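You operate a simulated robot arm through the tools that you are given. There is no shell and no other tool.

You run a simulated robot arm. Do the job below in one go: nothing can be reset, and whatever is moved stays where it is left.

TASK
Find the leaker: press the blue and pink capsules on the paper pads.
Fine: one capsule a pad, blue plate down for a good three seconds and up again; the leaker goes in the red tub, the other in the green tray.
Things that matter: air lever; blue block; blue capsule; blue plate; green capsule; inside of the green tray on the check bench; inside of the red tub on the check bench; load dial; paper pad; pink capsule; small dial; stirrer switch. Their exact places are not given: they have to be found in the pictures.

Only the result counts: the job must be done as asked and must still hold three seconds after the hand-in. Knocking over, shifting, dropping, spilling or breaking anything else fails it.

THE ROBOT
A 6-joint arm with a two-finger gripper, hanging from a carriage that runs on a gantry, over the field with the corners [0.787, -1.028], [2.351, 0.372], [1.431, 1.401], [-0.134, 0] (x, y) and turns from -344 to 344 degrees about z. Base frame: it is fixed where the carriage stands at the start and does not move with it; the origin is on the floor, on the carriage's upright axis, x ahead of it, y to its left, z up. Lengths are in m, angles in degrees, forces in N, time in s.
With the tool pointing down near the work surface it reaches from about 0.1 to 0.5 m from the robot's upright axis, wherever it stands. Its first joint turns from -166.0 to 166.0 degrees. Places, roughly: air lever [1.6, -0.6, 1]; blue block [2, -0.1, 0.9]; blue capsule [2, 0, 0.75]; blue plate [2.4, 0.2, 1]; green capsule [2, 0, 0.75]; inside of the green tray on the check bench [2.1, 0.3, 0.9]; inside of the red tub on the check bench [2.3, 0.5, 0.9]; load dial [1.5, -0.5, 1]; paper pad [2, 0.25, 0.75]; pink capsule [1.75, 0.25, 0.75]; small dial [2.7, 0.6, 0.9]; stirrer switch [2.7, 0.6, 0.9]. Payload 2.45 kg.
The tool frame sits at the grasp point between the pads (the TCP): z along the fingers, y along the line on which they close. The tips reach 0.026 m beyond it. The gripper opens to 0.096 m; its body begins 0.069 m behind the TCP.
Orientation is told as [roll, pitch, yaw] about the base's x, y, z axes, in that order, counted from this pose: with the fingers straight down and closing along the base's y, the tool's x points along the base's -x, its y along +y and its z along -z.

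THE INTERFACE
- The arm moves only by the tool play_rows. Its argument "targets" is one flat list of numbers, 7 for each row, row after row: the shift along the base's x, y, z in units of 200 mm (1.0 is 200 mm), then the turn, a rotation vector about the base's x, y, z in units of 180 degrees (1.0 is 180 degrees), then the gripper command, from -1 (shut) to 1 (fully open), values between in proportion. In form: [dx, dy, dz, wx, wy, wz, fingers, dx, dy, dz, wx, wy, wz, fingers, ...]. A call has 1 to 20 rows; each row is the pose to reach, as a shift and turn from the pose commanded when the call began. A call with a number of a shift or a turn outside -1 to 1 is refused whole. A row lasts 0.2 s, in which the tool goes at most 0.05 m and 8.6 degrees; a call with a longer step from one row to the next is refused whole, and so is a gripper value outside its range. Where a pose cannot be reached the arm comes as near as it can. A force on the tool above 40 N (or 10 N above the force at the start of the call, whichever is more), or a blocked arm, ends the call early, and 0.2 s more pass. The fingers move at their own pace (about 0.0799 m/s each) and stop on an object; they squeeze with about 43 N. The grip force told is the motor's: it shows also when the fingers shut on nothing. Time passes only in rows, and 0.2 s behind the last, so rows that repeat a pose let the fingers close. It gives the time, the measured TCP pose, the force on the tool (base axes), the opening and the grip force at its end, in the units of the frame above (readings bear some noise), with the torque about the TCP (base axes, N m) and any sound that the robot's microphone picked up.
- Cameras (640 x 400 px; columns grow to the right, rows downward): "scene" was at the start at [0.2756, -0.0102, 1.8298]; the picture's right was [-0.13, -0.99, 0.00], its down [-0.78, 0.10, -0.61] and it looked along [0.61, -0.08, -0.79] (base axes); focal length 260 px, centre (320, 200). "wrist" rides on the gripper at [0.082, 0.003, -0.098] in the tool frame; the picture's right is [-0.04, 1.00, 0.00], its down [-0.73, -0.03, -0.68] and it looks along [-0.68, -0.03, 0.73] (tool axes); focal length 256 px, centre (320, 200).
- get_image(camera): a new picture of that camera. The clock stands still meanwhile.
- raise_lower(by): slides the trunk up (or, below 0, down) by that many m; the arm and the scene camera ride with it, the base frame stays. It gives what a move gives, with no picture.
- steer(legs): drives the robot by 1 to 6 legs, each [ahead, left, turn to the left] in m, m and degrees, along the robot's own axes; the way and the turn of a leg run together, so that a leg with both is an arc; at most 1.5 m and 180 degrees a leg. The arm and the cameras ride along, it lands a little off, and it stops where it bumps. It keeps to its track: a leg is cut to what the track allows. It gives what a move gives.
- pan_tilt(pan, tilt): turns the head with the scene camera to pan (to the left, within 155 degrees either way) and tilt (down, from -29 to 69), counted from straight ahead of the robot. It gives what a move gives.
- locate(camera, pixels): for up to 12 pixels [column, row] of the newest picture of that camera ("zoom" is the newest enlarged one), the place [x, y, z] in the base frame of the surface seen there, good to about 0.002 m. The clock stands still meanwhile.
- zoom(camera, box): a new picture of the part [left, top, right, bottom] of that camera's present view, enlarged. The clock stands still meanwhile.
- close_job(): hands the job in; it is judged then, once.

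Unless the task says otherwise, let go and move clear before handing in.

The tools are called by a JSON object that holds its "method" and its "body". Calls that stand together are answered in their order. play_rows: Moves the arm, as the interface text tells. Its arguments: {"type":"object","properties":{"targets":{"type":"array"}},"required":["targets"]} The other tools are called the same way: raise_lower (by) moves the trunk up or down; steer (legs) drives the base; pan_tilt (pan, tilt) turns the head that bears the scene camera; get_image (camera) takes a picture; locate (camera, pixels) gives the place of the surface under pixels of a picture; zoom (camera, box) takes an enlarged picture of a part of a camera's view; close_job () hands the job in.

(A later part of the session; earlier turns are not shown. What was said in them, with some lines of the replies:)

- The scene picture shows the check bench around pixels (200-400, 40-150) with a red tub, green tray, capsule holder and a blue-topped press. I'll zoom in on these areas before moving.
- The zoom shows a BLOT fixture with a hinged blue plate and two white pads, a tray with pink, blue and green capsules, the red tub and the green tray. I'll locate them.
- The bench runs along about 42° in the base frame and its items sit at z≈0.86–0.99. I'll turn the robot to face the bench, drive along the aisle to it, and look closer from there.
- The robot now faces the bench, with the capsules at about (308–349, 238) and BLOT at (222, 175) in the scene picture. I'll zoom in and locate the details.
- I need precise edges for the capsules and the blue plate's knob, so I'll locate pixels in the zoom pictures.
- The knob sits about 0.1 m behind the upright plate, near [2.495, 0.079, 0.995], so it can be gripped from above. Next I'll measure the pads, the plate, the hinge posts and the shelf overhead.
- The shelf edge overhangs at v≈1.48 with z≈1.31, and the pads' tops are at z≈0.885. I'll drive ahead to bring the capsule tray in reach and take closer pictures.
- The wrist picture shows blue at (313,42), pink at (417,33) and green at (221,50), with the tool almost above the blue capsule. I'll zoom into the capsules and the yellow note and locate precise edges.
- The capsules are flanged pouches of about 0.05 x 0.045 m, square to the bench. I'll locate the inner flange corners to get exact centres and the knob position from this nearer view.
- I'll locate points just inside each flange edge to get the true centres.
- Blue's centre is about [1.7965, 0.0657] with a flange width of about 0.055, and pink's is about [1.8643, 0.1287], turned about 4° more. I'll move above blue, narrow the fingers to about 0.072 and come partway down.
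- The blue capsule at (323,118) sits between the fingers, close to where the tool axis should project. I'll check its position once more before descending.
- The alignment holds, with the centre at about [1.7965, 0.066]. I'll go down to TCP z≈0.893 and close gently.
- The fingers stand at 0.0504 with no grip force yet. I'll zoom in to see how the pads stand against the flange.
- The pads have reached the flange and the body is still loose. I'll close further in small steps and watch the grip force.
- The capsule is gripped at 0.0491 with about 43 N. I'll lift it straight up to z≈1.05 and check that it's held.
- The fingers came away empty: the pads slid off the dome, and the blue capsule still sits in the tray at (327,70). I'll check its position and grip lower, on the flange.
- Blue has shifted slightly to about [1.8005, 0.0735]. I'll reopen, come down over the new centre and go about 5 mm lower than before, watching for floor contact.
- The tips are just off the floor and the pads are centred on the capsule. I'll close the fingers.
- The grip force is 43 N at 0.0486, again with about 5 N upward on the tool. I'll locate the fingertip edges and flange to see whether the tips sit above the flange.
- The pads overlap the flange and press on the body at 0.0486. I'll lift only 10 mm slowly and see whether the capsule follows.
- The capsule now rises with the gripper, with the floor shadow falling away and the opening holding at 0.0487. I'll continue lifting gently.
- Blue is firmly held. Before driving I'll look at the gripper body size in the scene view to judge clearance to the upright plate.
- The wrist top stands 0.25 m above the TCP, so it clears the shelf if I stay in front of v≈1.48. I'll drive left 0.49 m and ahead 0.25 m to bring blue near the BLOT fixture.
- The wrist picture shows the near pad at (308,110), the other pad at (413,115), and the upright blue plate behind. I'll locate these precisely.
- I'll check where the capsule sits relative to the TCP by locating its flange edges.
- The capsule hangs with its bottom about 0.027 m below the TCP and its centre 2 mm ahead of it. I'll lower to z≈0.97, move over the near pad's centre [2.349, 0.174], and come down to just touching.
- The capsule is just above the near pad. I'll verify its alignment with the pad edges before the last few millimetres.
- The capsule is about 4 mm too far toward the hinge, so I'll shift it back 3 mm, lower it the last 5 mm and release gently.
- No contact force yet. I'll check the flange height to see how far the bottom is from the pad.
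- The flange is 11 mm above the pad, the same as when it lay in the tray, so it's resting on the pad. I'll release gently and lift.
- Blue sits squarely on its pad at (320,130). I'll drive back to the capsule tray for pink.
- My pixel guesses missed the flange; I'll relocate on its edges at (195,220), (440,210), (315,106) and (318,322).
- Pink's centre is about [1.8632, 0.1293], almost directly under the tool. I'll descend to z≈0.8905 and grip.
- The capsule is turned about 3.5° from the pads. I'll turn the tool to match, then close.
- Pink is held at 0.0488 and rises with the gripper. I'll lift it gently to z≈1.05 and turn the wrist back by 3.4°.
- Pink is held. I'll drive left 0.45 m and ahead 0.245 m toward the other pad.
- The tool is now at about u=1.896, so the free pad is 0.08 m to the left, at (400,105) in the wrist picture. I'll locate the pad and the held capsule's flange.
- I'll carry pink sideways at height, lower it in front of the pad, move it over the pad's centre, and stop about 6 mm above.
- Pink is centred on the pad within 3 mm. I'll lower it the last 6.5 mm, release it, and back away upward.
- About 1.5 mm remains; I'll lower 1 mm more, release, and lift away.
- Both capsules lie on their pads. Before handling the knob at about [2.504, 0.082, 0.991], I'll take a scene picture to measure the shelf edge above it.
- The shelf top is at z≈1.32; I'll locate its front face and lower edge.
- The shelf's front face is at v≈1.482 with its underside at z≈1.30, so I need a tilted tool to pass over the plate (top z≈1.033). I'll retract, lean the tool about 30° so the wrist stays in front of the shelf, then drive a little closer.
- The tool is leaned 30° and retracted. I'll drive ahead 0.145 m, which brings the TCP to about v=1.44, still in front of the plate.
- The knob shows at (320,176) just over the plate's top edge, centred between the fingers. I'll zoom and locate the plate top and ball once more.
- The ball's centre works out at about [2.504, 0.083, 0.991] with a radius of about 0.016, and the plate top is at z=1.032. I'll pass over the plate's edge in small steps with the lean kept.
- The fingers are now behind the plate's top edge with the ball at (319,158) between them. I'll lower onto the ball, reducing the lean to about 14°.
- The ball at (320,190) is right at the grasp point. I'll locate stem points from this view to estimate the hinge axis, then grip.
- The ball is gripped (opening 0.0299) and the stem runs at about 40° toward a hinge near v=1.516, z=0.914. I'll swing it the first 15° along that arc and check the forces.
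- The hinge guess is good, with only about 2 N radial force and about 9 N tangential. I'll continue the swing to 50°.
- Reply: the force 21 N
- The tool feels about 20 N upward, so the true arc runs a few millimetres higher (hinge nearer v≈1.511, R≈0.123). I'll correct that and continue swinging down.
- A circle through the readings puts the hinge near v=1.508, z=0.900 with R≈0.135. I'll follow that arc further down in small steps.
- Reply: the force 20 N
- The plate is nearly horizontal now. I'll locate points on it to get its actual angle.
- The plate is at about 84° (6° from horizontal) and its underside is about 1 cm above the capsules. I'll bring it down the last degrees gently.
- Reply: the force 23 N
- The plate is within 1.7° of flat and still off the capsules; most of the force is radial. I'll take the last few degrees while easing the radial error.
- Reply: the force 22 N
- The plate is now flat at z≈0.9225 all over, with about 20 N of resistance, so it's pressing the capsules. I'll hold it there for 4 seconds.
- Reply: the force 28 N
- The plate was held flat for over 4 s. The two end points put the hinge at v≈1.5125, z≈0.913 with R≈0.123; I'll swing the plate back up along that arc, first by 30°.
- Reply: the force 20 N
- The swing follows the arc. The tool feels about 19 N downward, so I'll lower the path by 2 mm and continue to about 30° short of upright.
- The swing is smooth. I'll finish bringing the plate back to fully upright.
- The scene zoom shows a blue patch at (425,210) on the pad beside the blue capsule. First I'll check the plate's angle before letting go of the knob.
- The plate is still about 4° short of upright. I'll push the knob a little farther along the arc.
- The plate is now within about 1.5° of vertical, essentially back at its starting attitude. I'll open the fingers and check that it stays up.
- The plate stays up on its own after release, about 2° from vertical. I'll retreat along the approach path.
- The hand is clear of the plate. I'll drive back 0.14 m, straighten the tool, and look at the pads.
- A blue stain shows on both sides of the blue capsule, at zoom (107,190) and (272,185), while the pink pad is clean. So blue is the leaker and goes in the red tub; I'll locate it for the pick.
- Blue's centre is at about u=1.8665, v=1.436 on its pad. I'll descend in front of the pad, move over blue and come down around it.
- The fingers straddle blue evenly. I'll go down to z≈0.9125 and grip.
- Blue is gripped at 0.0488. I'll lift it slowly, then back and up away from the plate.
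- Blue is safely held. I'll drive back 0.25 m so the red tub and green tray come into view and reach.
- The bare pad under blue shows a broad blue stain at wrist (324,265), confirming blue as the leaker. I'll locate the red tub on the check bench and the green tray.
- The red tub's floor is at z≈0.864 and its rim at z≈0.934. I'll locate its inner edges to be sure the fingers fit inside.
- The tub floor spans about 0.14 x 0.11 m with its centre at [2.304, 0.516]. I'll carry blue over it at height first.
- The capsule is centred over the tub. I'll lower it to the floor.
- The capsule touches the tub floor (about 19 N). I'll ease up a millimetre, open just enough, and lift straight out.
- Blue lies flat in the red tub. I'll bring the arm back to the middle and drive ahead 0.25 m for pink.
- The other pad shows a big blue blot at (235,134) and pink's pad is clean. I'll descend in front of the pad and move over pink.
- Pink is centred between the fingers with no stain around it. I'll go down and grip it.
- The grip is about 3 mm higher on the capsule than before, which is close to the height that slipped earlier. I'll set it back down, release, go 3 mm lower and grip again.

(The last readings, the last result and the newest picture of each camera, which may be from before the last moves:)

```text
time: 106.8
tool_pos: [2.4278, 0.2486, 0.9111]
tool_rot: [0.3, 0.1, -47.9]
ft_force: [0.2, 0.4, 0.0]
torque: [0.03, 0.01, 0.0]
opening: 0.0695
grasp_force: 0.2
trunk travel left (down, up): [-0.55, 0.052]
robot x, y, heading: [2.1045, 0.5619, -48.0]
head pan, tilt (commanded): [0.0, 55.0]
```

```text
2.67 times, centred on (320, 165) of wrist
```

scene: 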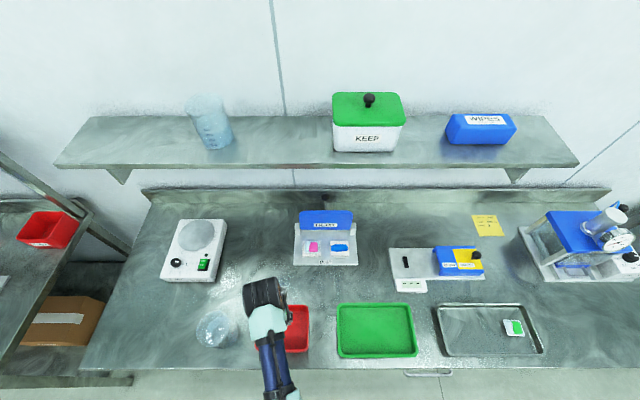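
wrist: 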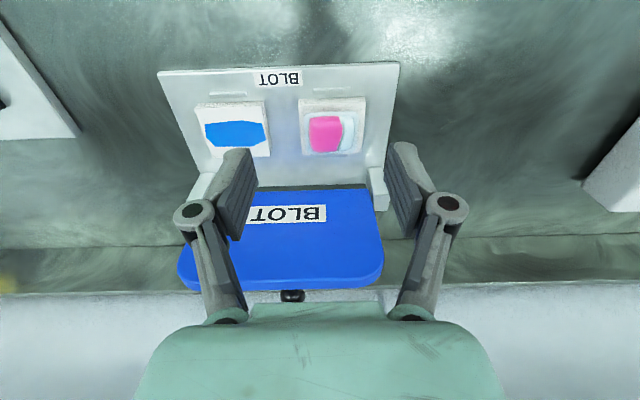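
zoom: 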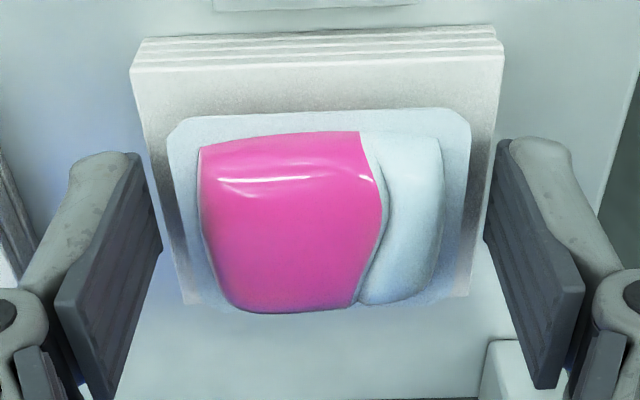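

Pink is back flat on its pad and the fingers are now lower (z≈0.911). I'll grip and lift slowly.

{"method": "play_rows", "body": {"targets": [0, 0, 0, 0, 0, 0, 0.2, 0, 0, 0, 0, 0, 0, 0.05, 0, 0, 0, 0, 0, 0, -0.1, 0, 0, 0, 0, 0, 0, -0.1, 0, 0, 0, 0, 0, 0, -0.1]}}

{"method": "play_rows", "body": {"targets": [0, 0, 0.01, 0, 0, 0, -0.1, 0, 0, 0.025, 0, 0, 0, -0.1, 0, 0, 0.05, 0, 0, 0, -0.1, 0, 0, 0.1, 0, 0, 0, -0.1, 0, 0, 0.18, 0, 0, 0, -0.1, -0.07, 0.08, 0.25, 0, 0, 0, -0.1, -0.14, 0.16, 0.35, 0, 0, 0, -0.1, -0.2, 0.23, 0.5, 0, 0, 0, -0.1, -0.24, 0.27, 0.65, 0, 0, 0, -0.1, -0.24, 0.27, 0.7, 0, 0, 0, -0.1]}}

{"method": "get_image", "body": {"camera": "wrist"}}

```text
time: 108.0
tool_pos: [2.428, 0.2488, 0.9106]
tool_rot: [0.3, 0.0, -47.9]
ft_force: [-0.7, 0.9, 2.9]
torque: [0.0, 0.01, 0.01]
opening: 0.0487
grasp_force: 42.9
trunk travel left (down, up): [-0.55, 0.052]
robot x, y, heading: [2.1038, 0.5591, -48.3]
head pan, tilt (commanded): [0.0, 55.0]
```

```text
time: 110.2
tool_pos: [2.3812, 0.3019, 1.0507]
tool_rot: [0.3, 0.2, -47.9]
ft_force: [0.4, -0.1, -0.4]
torque: [-0.03, 0.0, -0.01]
opening: 0.0489
grasp_force: 43.0
trunk travel left (down, up): [-0.55, 0.052]
robot x, y, heading: [2.1058, 0.5636, -48.4]
head pan, tilt (commanded): [0.0, 55.0]
```

```text
taken
```

wrist: 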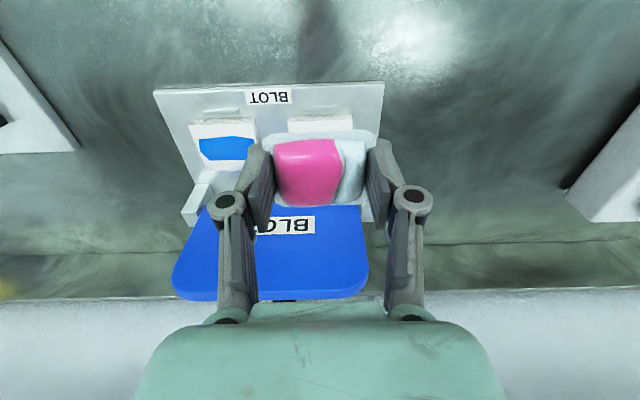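

Pink is held and its pad is clean. I'll drive back 0.25 m and right 0.2 m to bring it over the green tray.

{"method": "steer", "body": {"legs": [[-0.25, 0, 0], [0, -0.2, 0]]}}

{"method": "get_image", "body": {"camera": "wrist"}}

{"method": "get_image", "body": {"camera": "scene"}}

```text
time: 113.2
tool_pos: [2.0691, 0.3583, 1.0501]
tool_rot: [0.3, 0.0, -47.5]
ft_force: [-0.3, 0.2, 0.1]
torque: [0.01, 0.02, 0.0]
opening: 0.0489
grasp_force: 43.4
trunk travel left (down, up): [-0.55, 0.052]
robot x, y, heading: [1.7903, 0.6132, -47.8]
head pan, tilt (commanded): [0.0, 55.0]
```

```text
taken
```

wrist: 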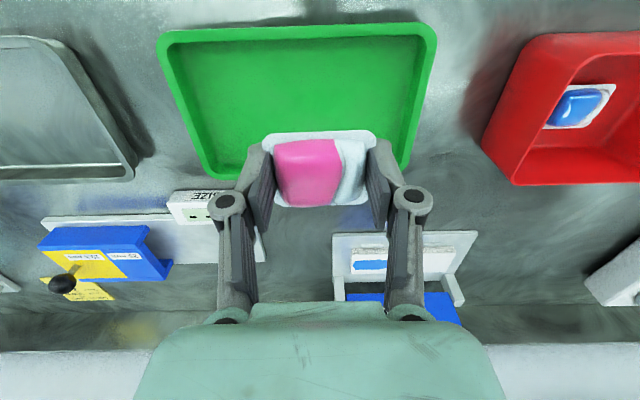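

```text
taken
```

scene: 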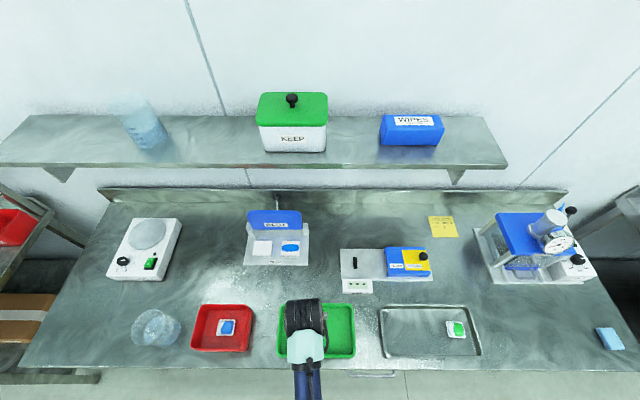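

The tool is over the green tray, blue is visible in the red tub, and the pink pad is clean white. I'll locate the tray's inner floor.

{"method": "locate", "body": {"camera": "wrist", "pixels": [[290, 50], [290, 45], [290, 100], [185, 70], [225, 160], [420, 60], [400, 140], [215, 165], [165, 40], [430, 35], [240, 170]]}}

{"method": "locate", "body": {"camera": "scene", "pixels": [[285, 330], [290, 350], [345, 345], [345, 312], [335, 330], [283, 310], [352, 355], [279, 356]]}}

```text
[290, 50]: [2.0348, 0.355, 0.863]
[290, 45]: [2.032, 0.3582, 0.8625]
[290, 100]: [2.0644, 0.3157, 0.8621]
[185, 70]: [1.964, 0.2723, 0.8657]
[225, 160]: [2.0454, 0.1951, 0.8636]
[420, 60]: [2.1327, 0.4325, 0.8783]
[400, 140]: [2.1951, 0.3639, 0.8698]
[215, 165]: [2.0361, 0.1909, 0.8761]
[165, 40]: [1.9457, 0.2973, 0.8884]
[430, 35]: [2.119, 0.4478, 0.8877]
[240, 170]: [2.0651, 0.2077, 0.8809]
```

```text
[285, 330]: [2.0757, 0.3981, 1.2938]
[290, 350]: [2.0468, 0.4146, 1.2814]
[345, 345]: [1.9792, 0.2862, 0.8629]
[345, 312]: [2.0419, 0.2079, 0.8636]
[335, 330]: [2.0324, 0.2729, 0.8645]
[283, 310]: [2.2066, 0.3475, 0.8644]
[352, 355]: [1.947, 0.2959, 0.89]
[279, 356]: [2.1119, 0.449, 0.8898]
```

The tray's floor centre is at about [2.082, 0.320, 0.863]. I'll move over it and lower pink to just touching.

{"method": "play_rows", "body": {"targets": [0.033, -0.095, -0.05, 0, 0, 0, -0.1, 0.0655, -0.19, -0.15, 0, 0, 0, -0.1, 0.0655, -0.19, -0.35, 0, 0, 0, -0.1, 0.0655, -0.19, -0.5, 0, 0, 0, -0.1, 0.0655, -0.19, -0.62, 0, 0, 0, -0.1, 0.0655, -0.19, -0.7, 0, 0, 0, -0.1, 0.0655, -0.19, -0.75, 0, 0, 0, -0.1, 0.0655, -0.19, -0.78, 0, 0, 0, -0.1, 0.0655, -0.19, -0.795, 0, 0, 0, -0.1, 0.0655, -0.19, -0.795, 0, 0, 0, -0.1]}}

{"method": "get_image", "body": {"camera": "wrist"}}

```text
time: 115.4
tool_pos: [2.0801, 0.3208, 0.8917]
tool_rot: [0.2, 0.0, -47.4]
ft_force: [0.6, -0.6, -0.7]
torque: [0.01, 0.0, 0.0]
opening: 0.0485
grasp_force: 43.2
trunk travel left (down, up): [-0.55, 0.052]
robot x, y, heading: [1.7934, 0.6125, -47.7]
head pan, tilt (commanded): [0.0, 55.0]
```

```text
taken
```

wrist: 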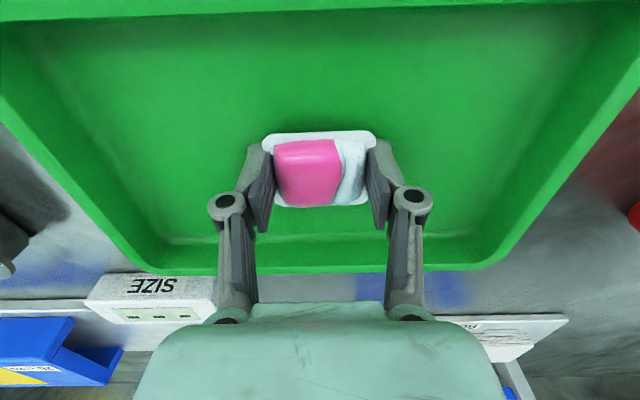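

No contact yet at z=0.8917; I'll lower 2 mm more, open gently, and lift away.

{"method": "play_rows", "body": {"targets": [0, 0, -0.006, 0, 0, 0, -0.1, 0, 0, -0.01, 0, 0, 0, -0.1, 0, 0, -0.01, 0, 0, 0, 0.1, 0, 0, -0.01, 0, 0, 0, 0.3, 0, 0, -0.008, 0, 0, 0, 0.4, 0, 0, 0.04, 0, 0, 0, 0.4, 0, 0, 0.15, 0, 0, 0, 0.4, 0, 0, 0.3, 0, 0, 0, 0.4, 0, 0, 0.5, 0, 0, 0, 0.4, 0, 0, 0.7, 0, 0, 0, 0.4, 0, 0, 0.85, 0, 0, 0, 0.4]}}

{"method": "get_image", "body": {"camera": "wrist"}}

{"method": "get_image", "body": {"camera": "scene"}}

```text
time: 117.8
tool_pos: [2.0821, 0.3197, 1.0608]
tool_rot: [0.2, 0.1, -47.6]
ft_force: [-0.6, 0.9, -0.8]
torque: [-0.03, 0.04, 0.01]
opening: 0.0672
grasp_force: 0.1
trunk travel left (down, up): [-0.55, 0.052]
robot x, y, heading: [1.7928, 0.6132, -47.6]
head pan, tilt (commanded): [0.0, 55.0]
```

```text
taken
```

wrist: 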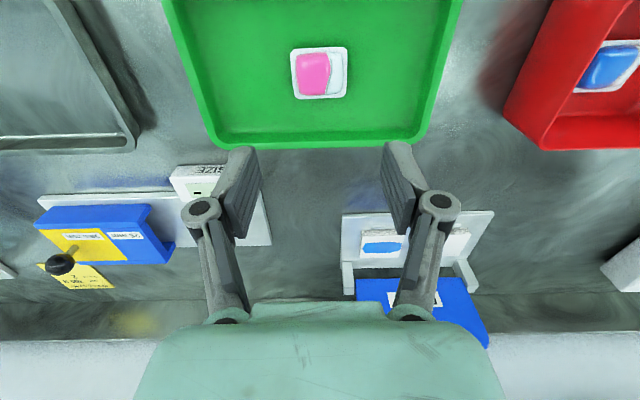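

```text
taken
```

scene: 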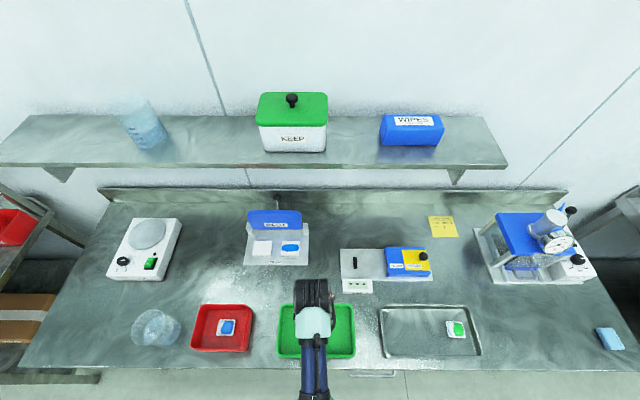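

Pink lies flat in the green tray and blue in the red tub. I'll check once more that the plate is up and nothing else has moved before handing in.

{"method": "zoom", "body": {"camera": "scene", "box": [180, 190, 380, 370]}}

{"method": "zoom", "body": {"camera": "scene", "box": [240, 195, 320, 275]}}

{"method": "locate", "body": {"camera": "zoom", "pixels": [[200, 90], [200, 110], [200, 130], [200, 150], [350, 90], [350, 110], [350, 130], [350, 150]]}}

```text
2.22 times, centred on (280, 280) of scene
```

zoom: 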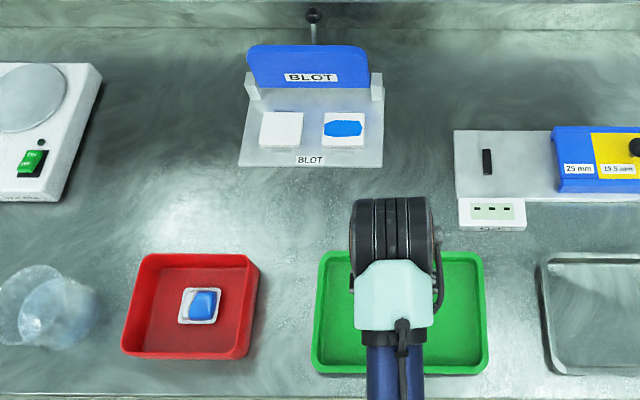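

```text
5.00 times, centred on (280, 235) of scene
```

zoom: 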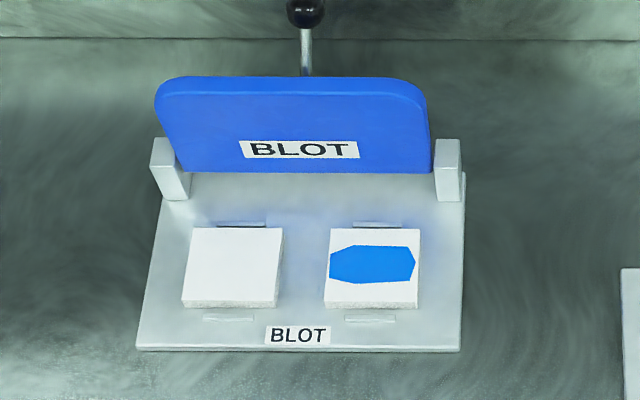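

```text
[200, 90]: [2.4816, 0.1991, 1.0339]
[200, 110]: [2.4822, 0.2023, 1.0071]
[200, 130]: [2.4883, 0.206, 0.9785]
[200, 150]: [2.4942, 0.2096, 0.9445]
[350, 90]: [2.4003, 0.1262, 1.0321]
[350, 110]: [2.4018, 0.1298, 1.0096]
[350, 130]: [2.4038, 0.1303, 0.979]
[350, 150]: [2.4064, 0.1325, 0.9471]
```

The plate stands vertical, the right pad has a blue blot, the left pad is clean, and both capsules are where they belong. I'll back the arm away from the bench and hand in.

{"method": "steer", "body": {"legs": [[-0.3, 0, 0]]}}

{"method": "get_image", "body": {"camera": "scene"}}

```text
time: 119.9
tool_pos: [1.88, 0.5443, 1.061]
tool_rot: [0.3, 0.0, -47.1]
ft_force: [0.1, -0.2, -0.9]
torque: [0.01, 0.01, -0.02]
opening: 0.0671
grasp_force: 0.1
trunk travel left (down, up): [-0.55, 0.052]
robot x, y, heading: [1.5885, 0.8366, -47.2]
head pan, tilt (commanded): [0.0, 55.0]
```

```text
taken
```

scene: 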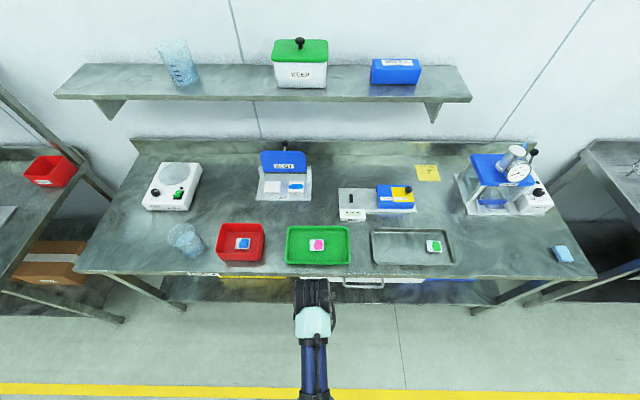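

The final picture shows blue in the red tub at (243,243), pink in the green tray at (318,245), the plate up, and everything else in place. The arm is clear, so I'm handing in.

{"method": "close_job", "body": {}}

```text
The job is handed in.
```

The leaker is the blue capsule. It left a broad blue stain on its paper pad, while the pink capsule's pad stayed clean.

- **Pressing:** each capsule had its own pad. The blue plate was held flat on them for a little over four seconds, then swung back upright, where it stayed.
- **Sorting:** the blue capsule is in the red tub on the check bench and the pink one is in the green tray. Both are lying flat.
- **Slip:** on the first try at picking up blue, it slid out of the fingers and shifted about 8 mm inside its tray. I picked it up again lower down.

In the last picture everything else on the bench looked undisturbed, and the arm was clear before I handed the job in.
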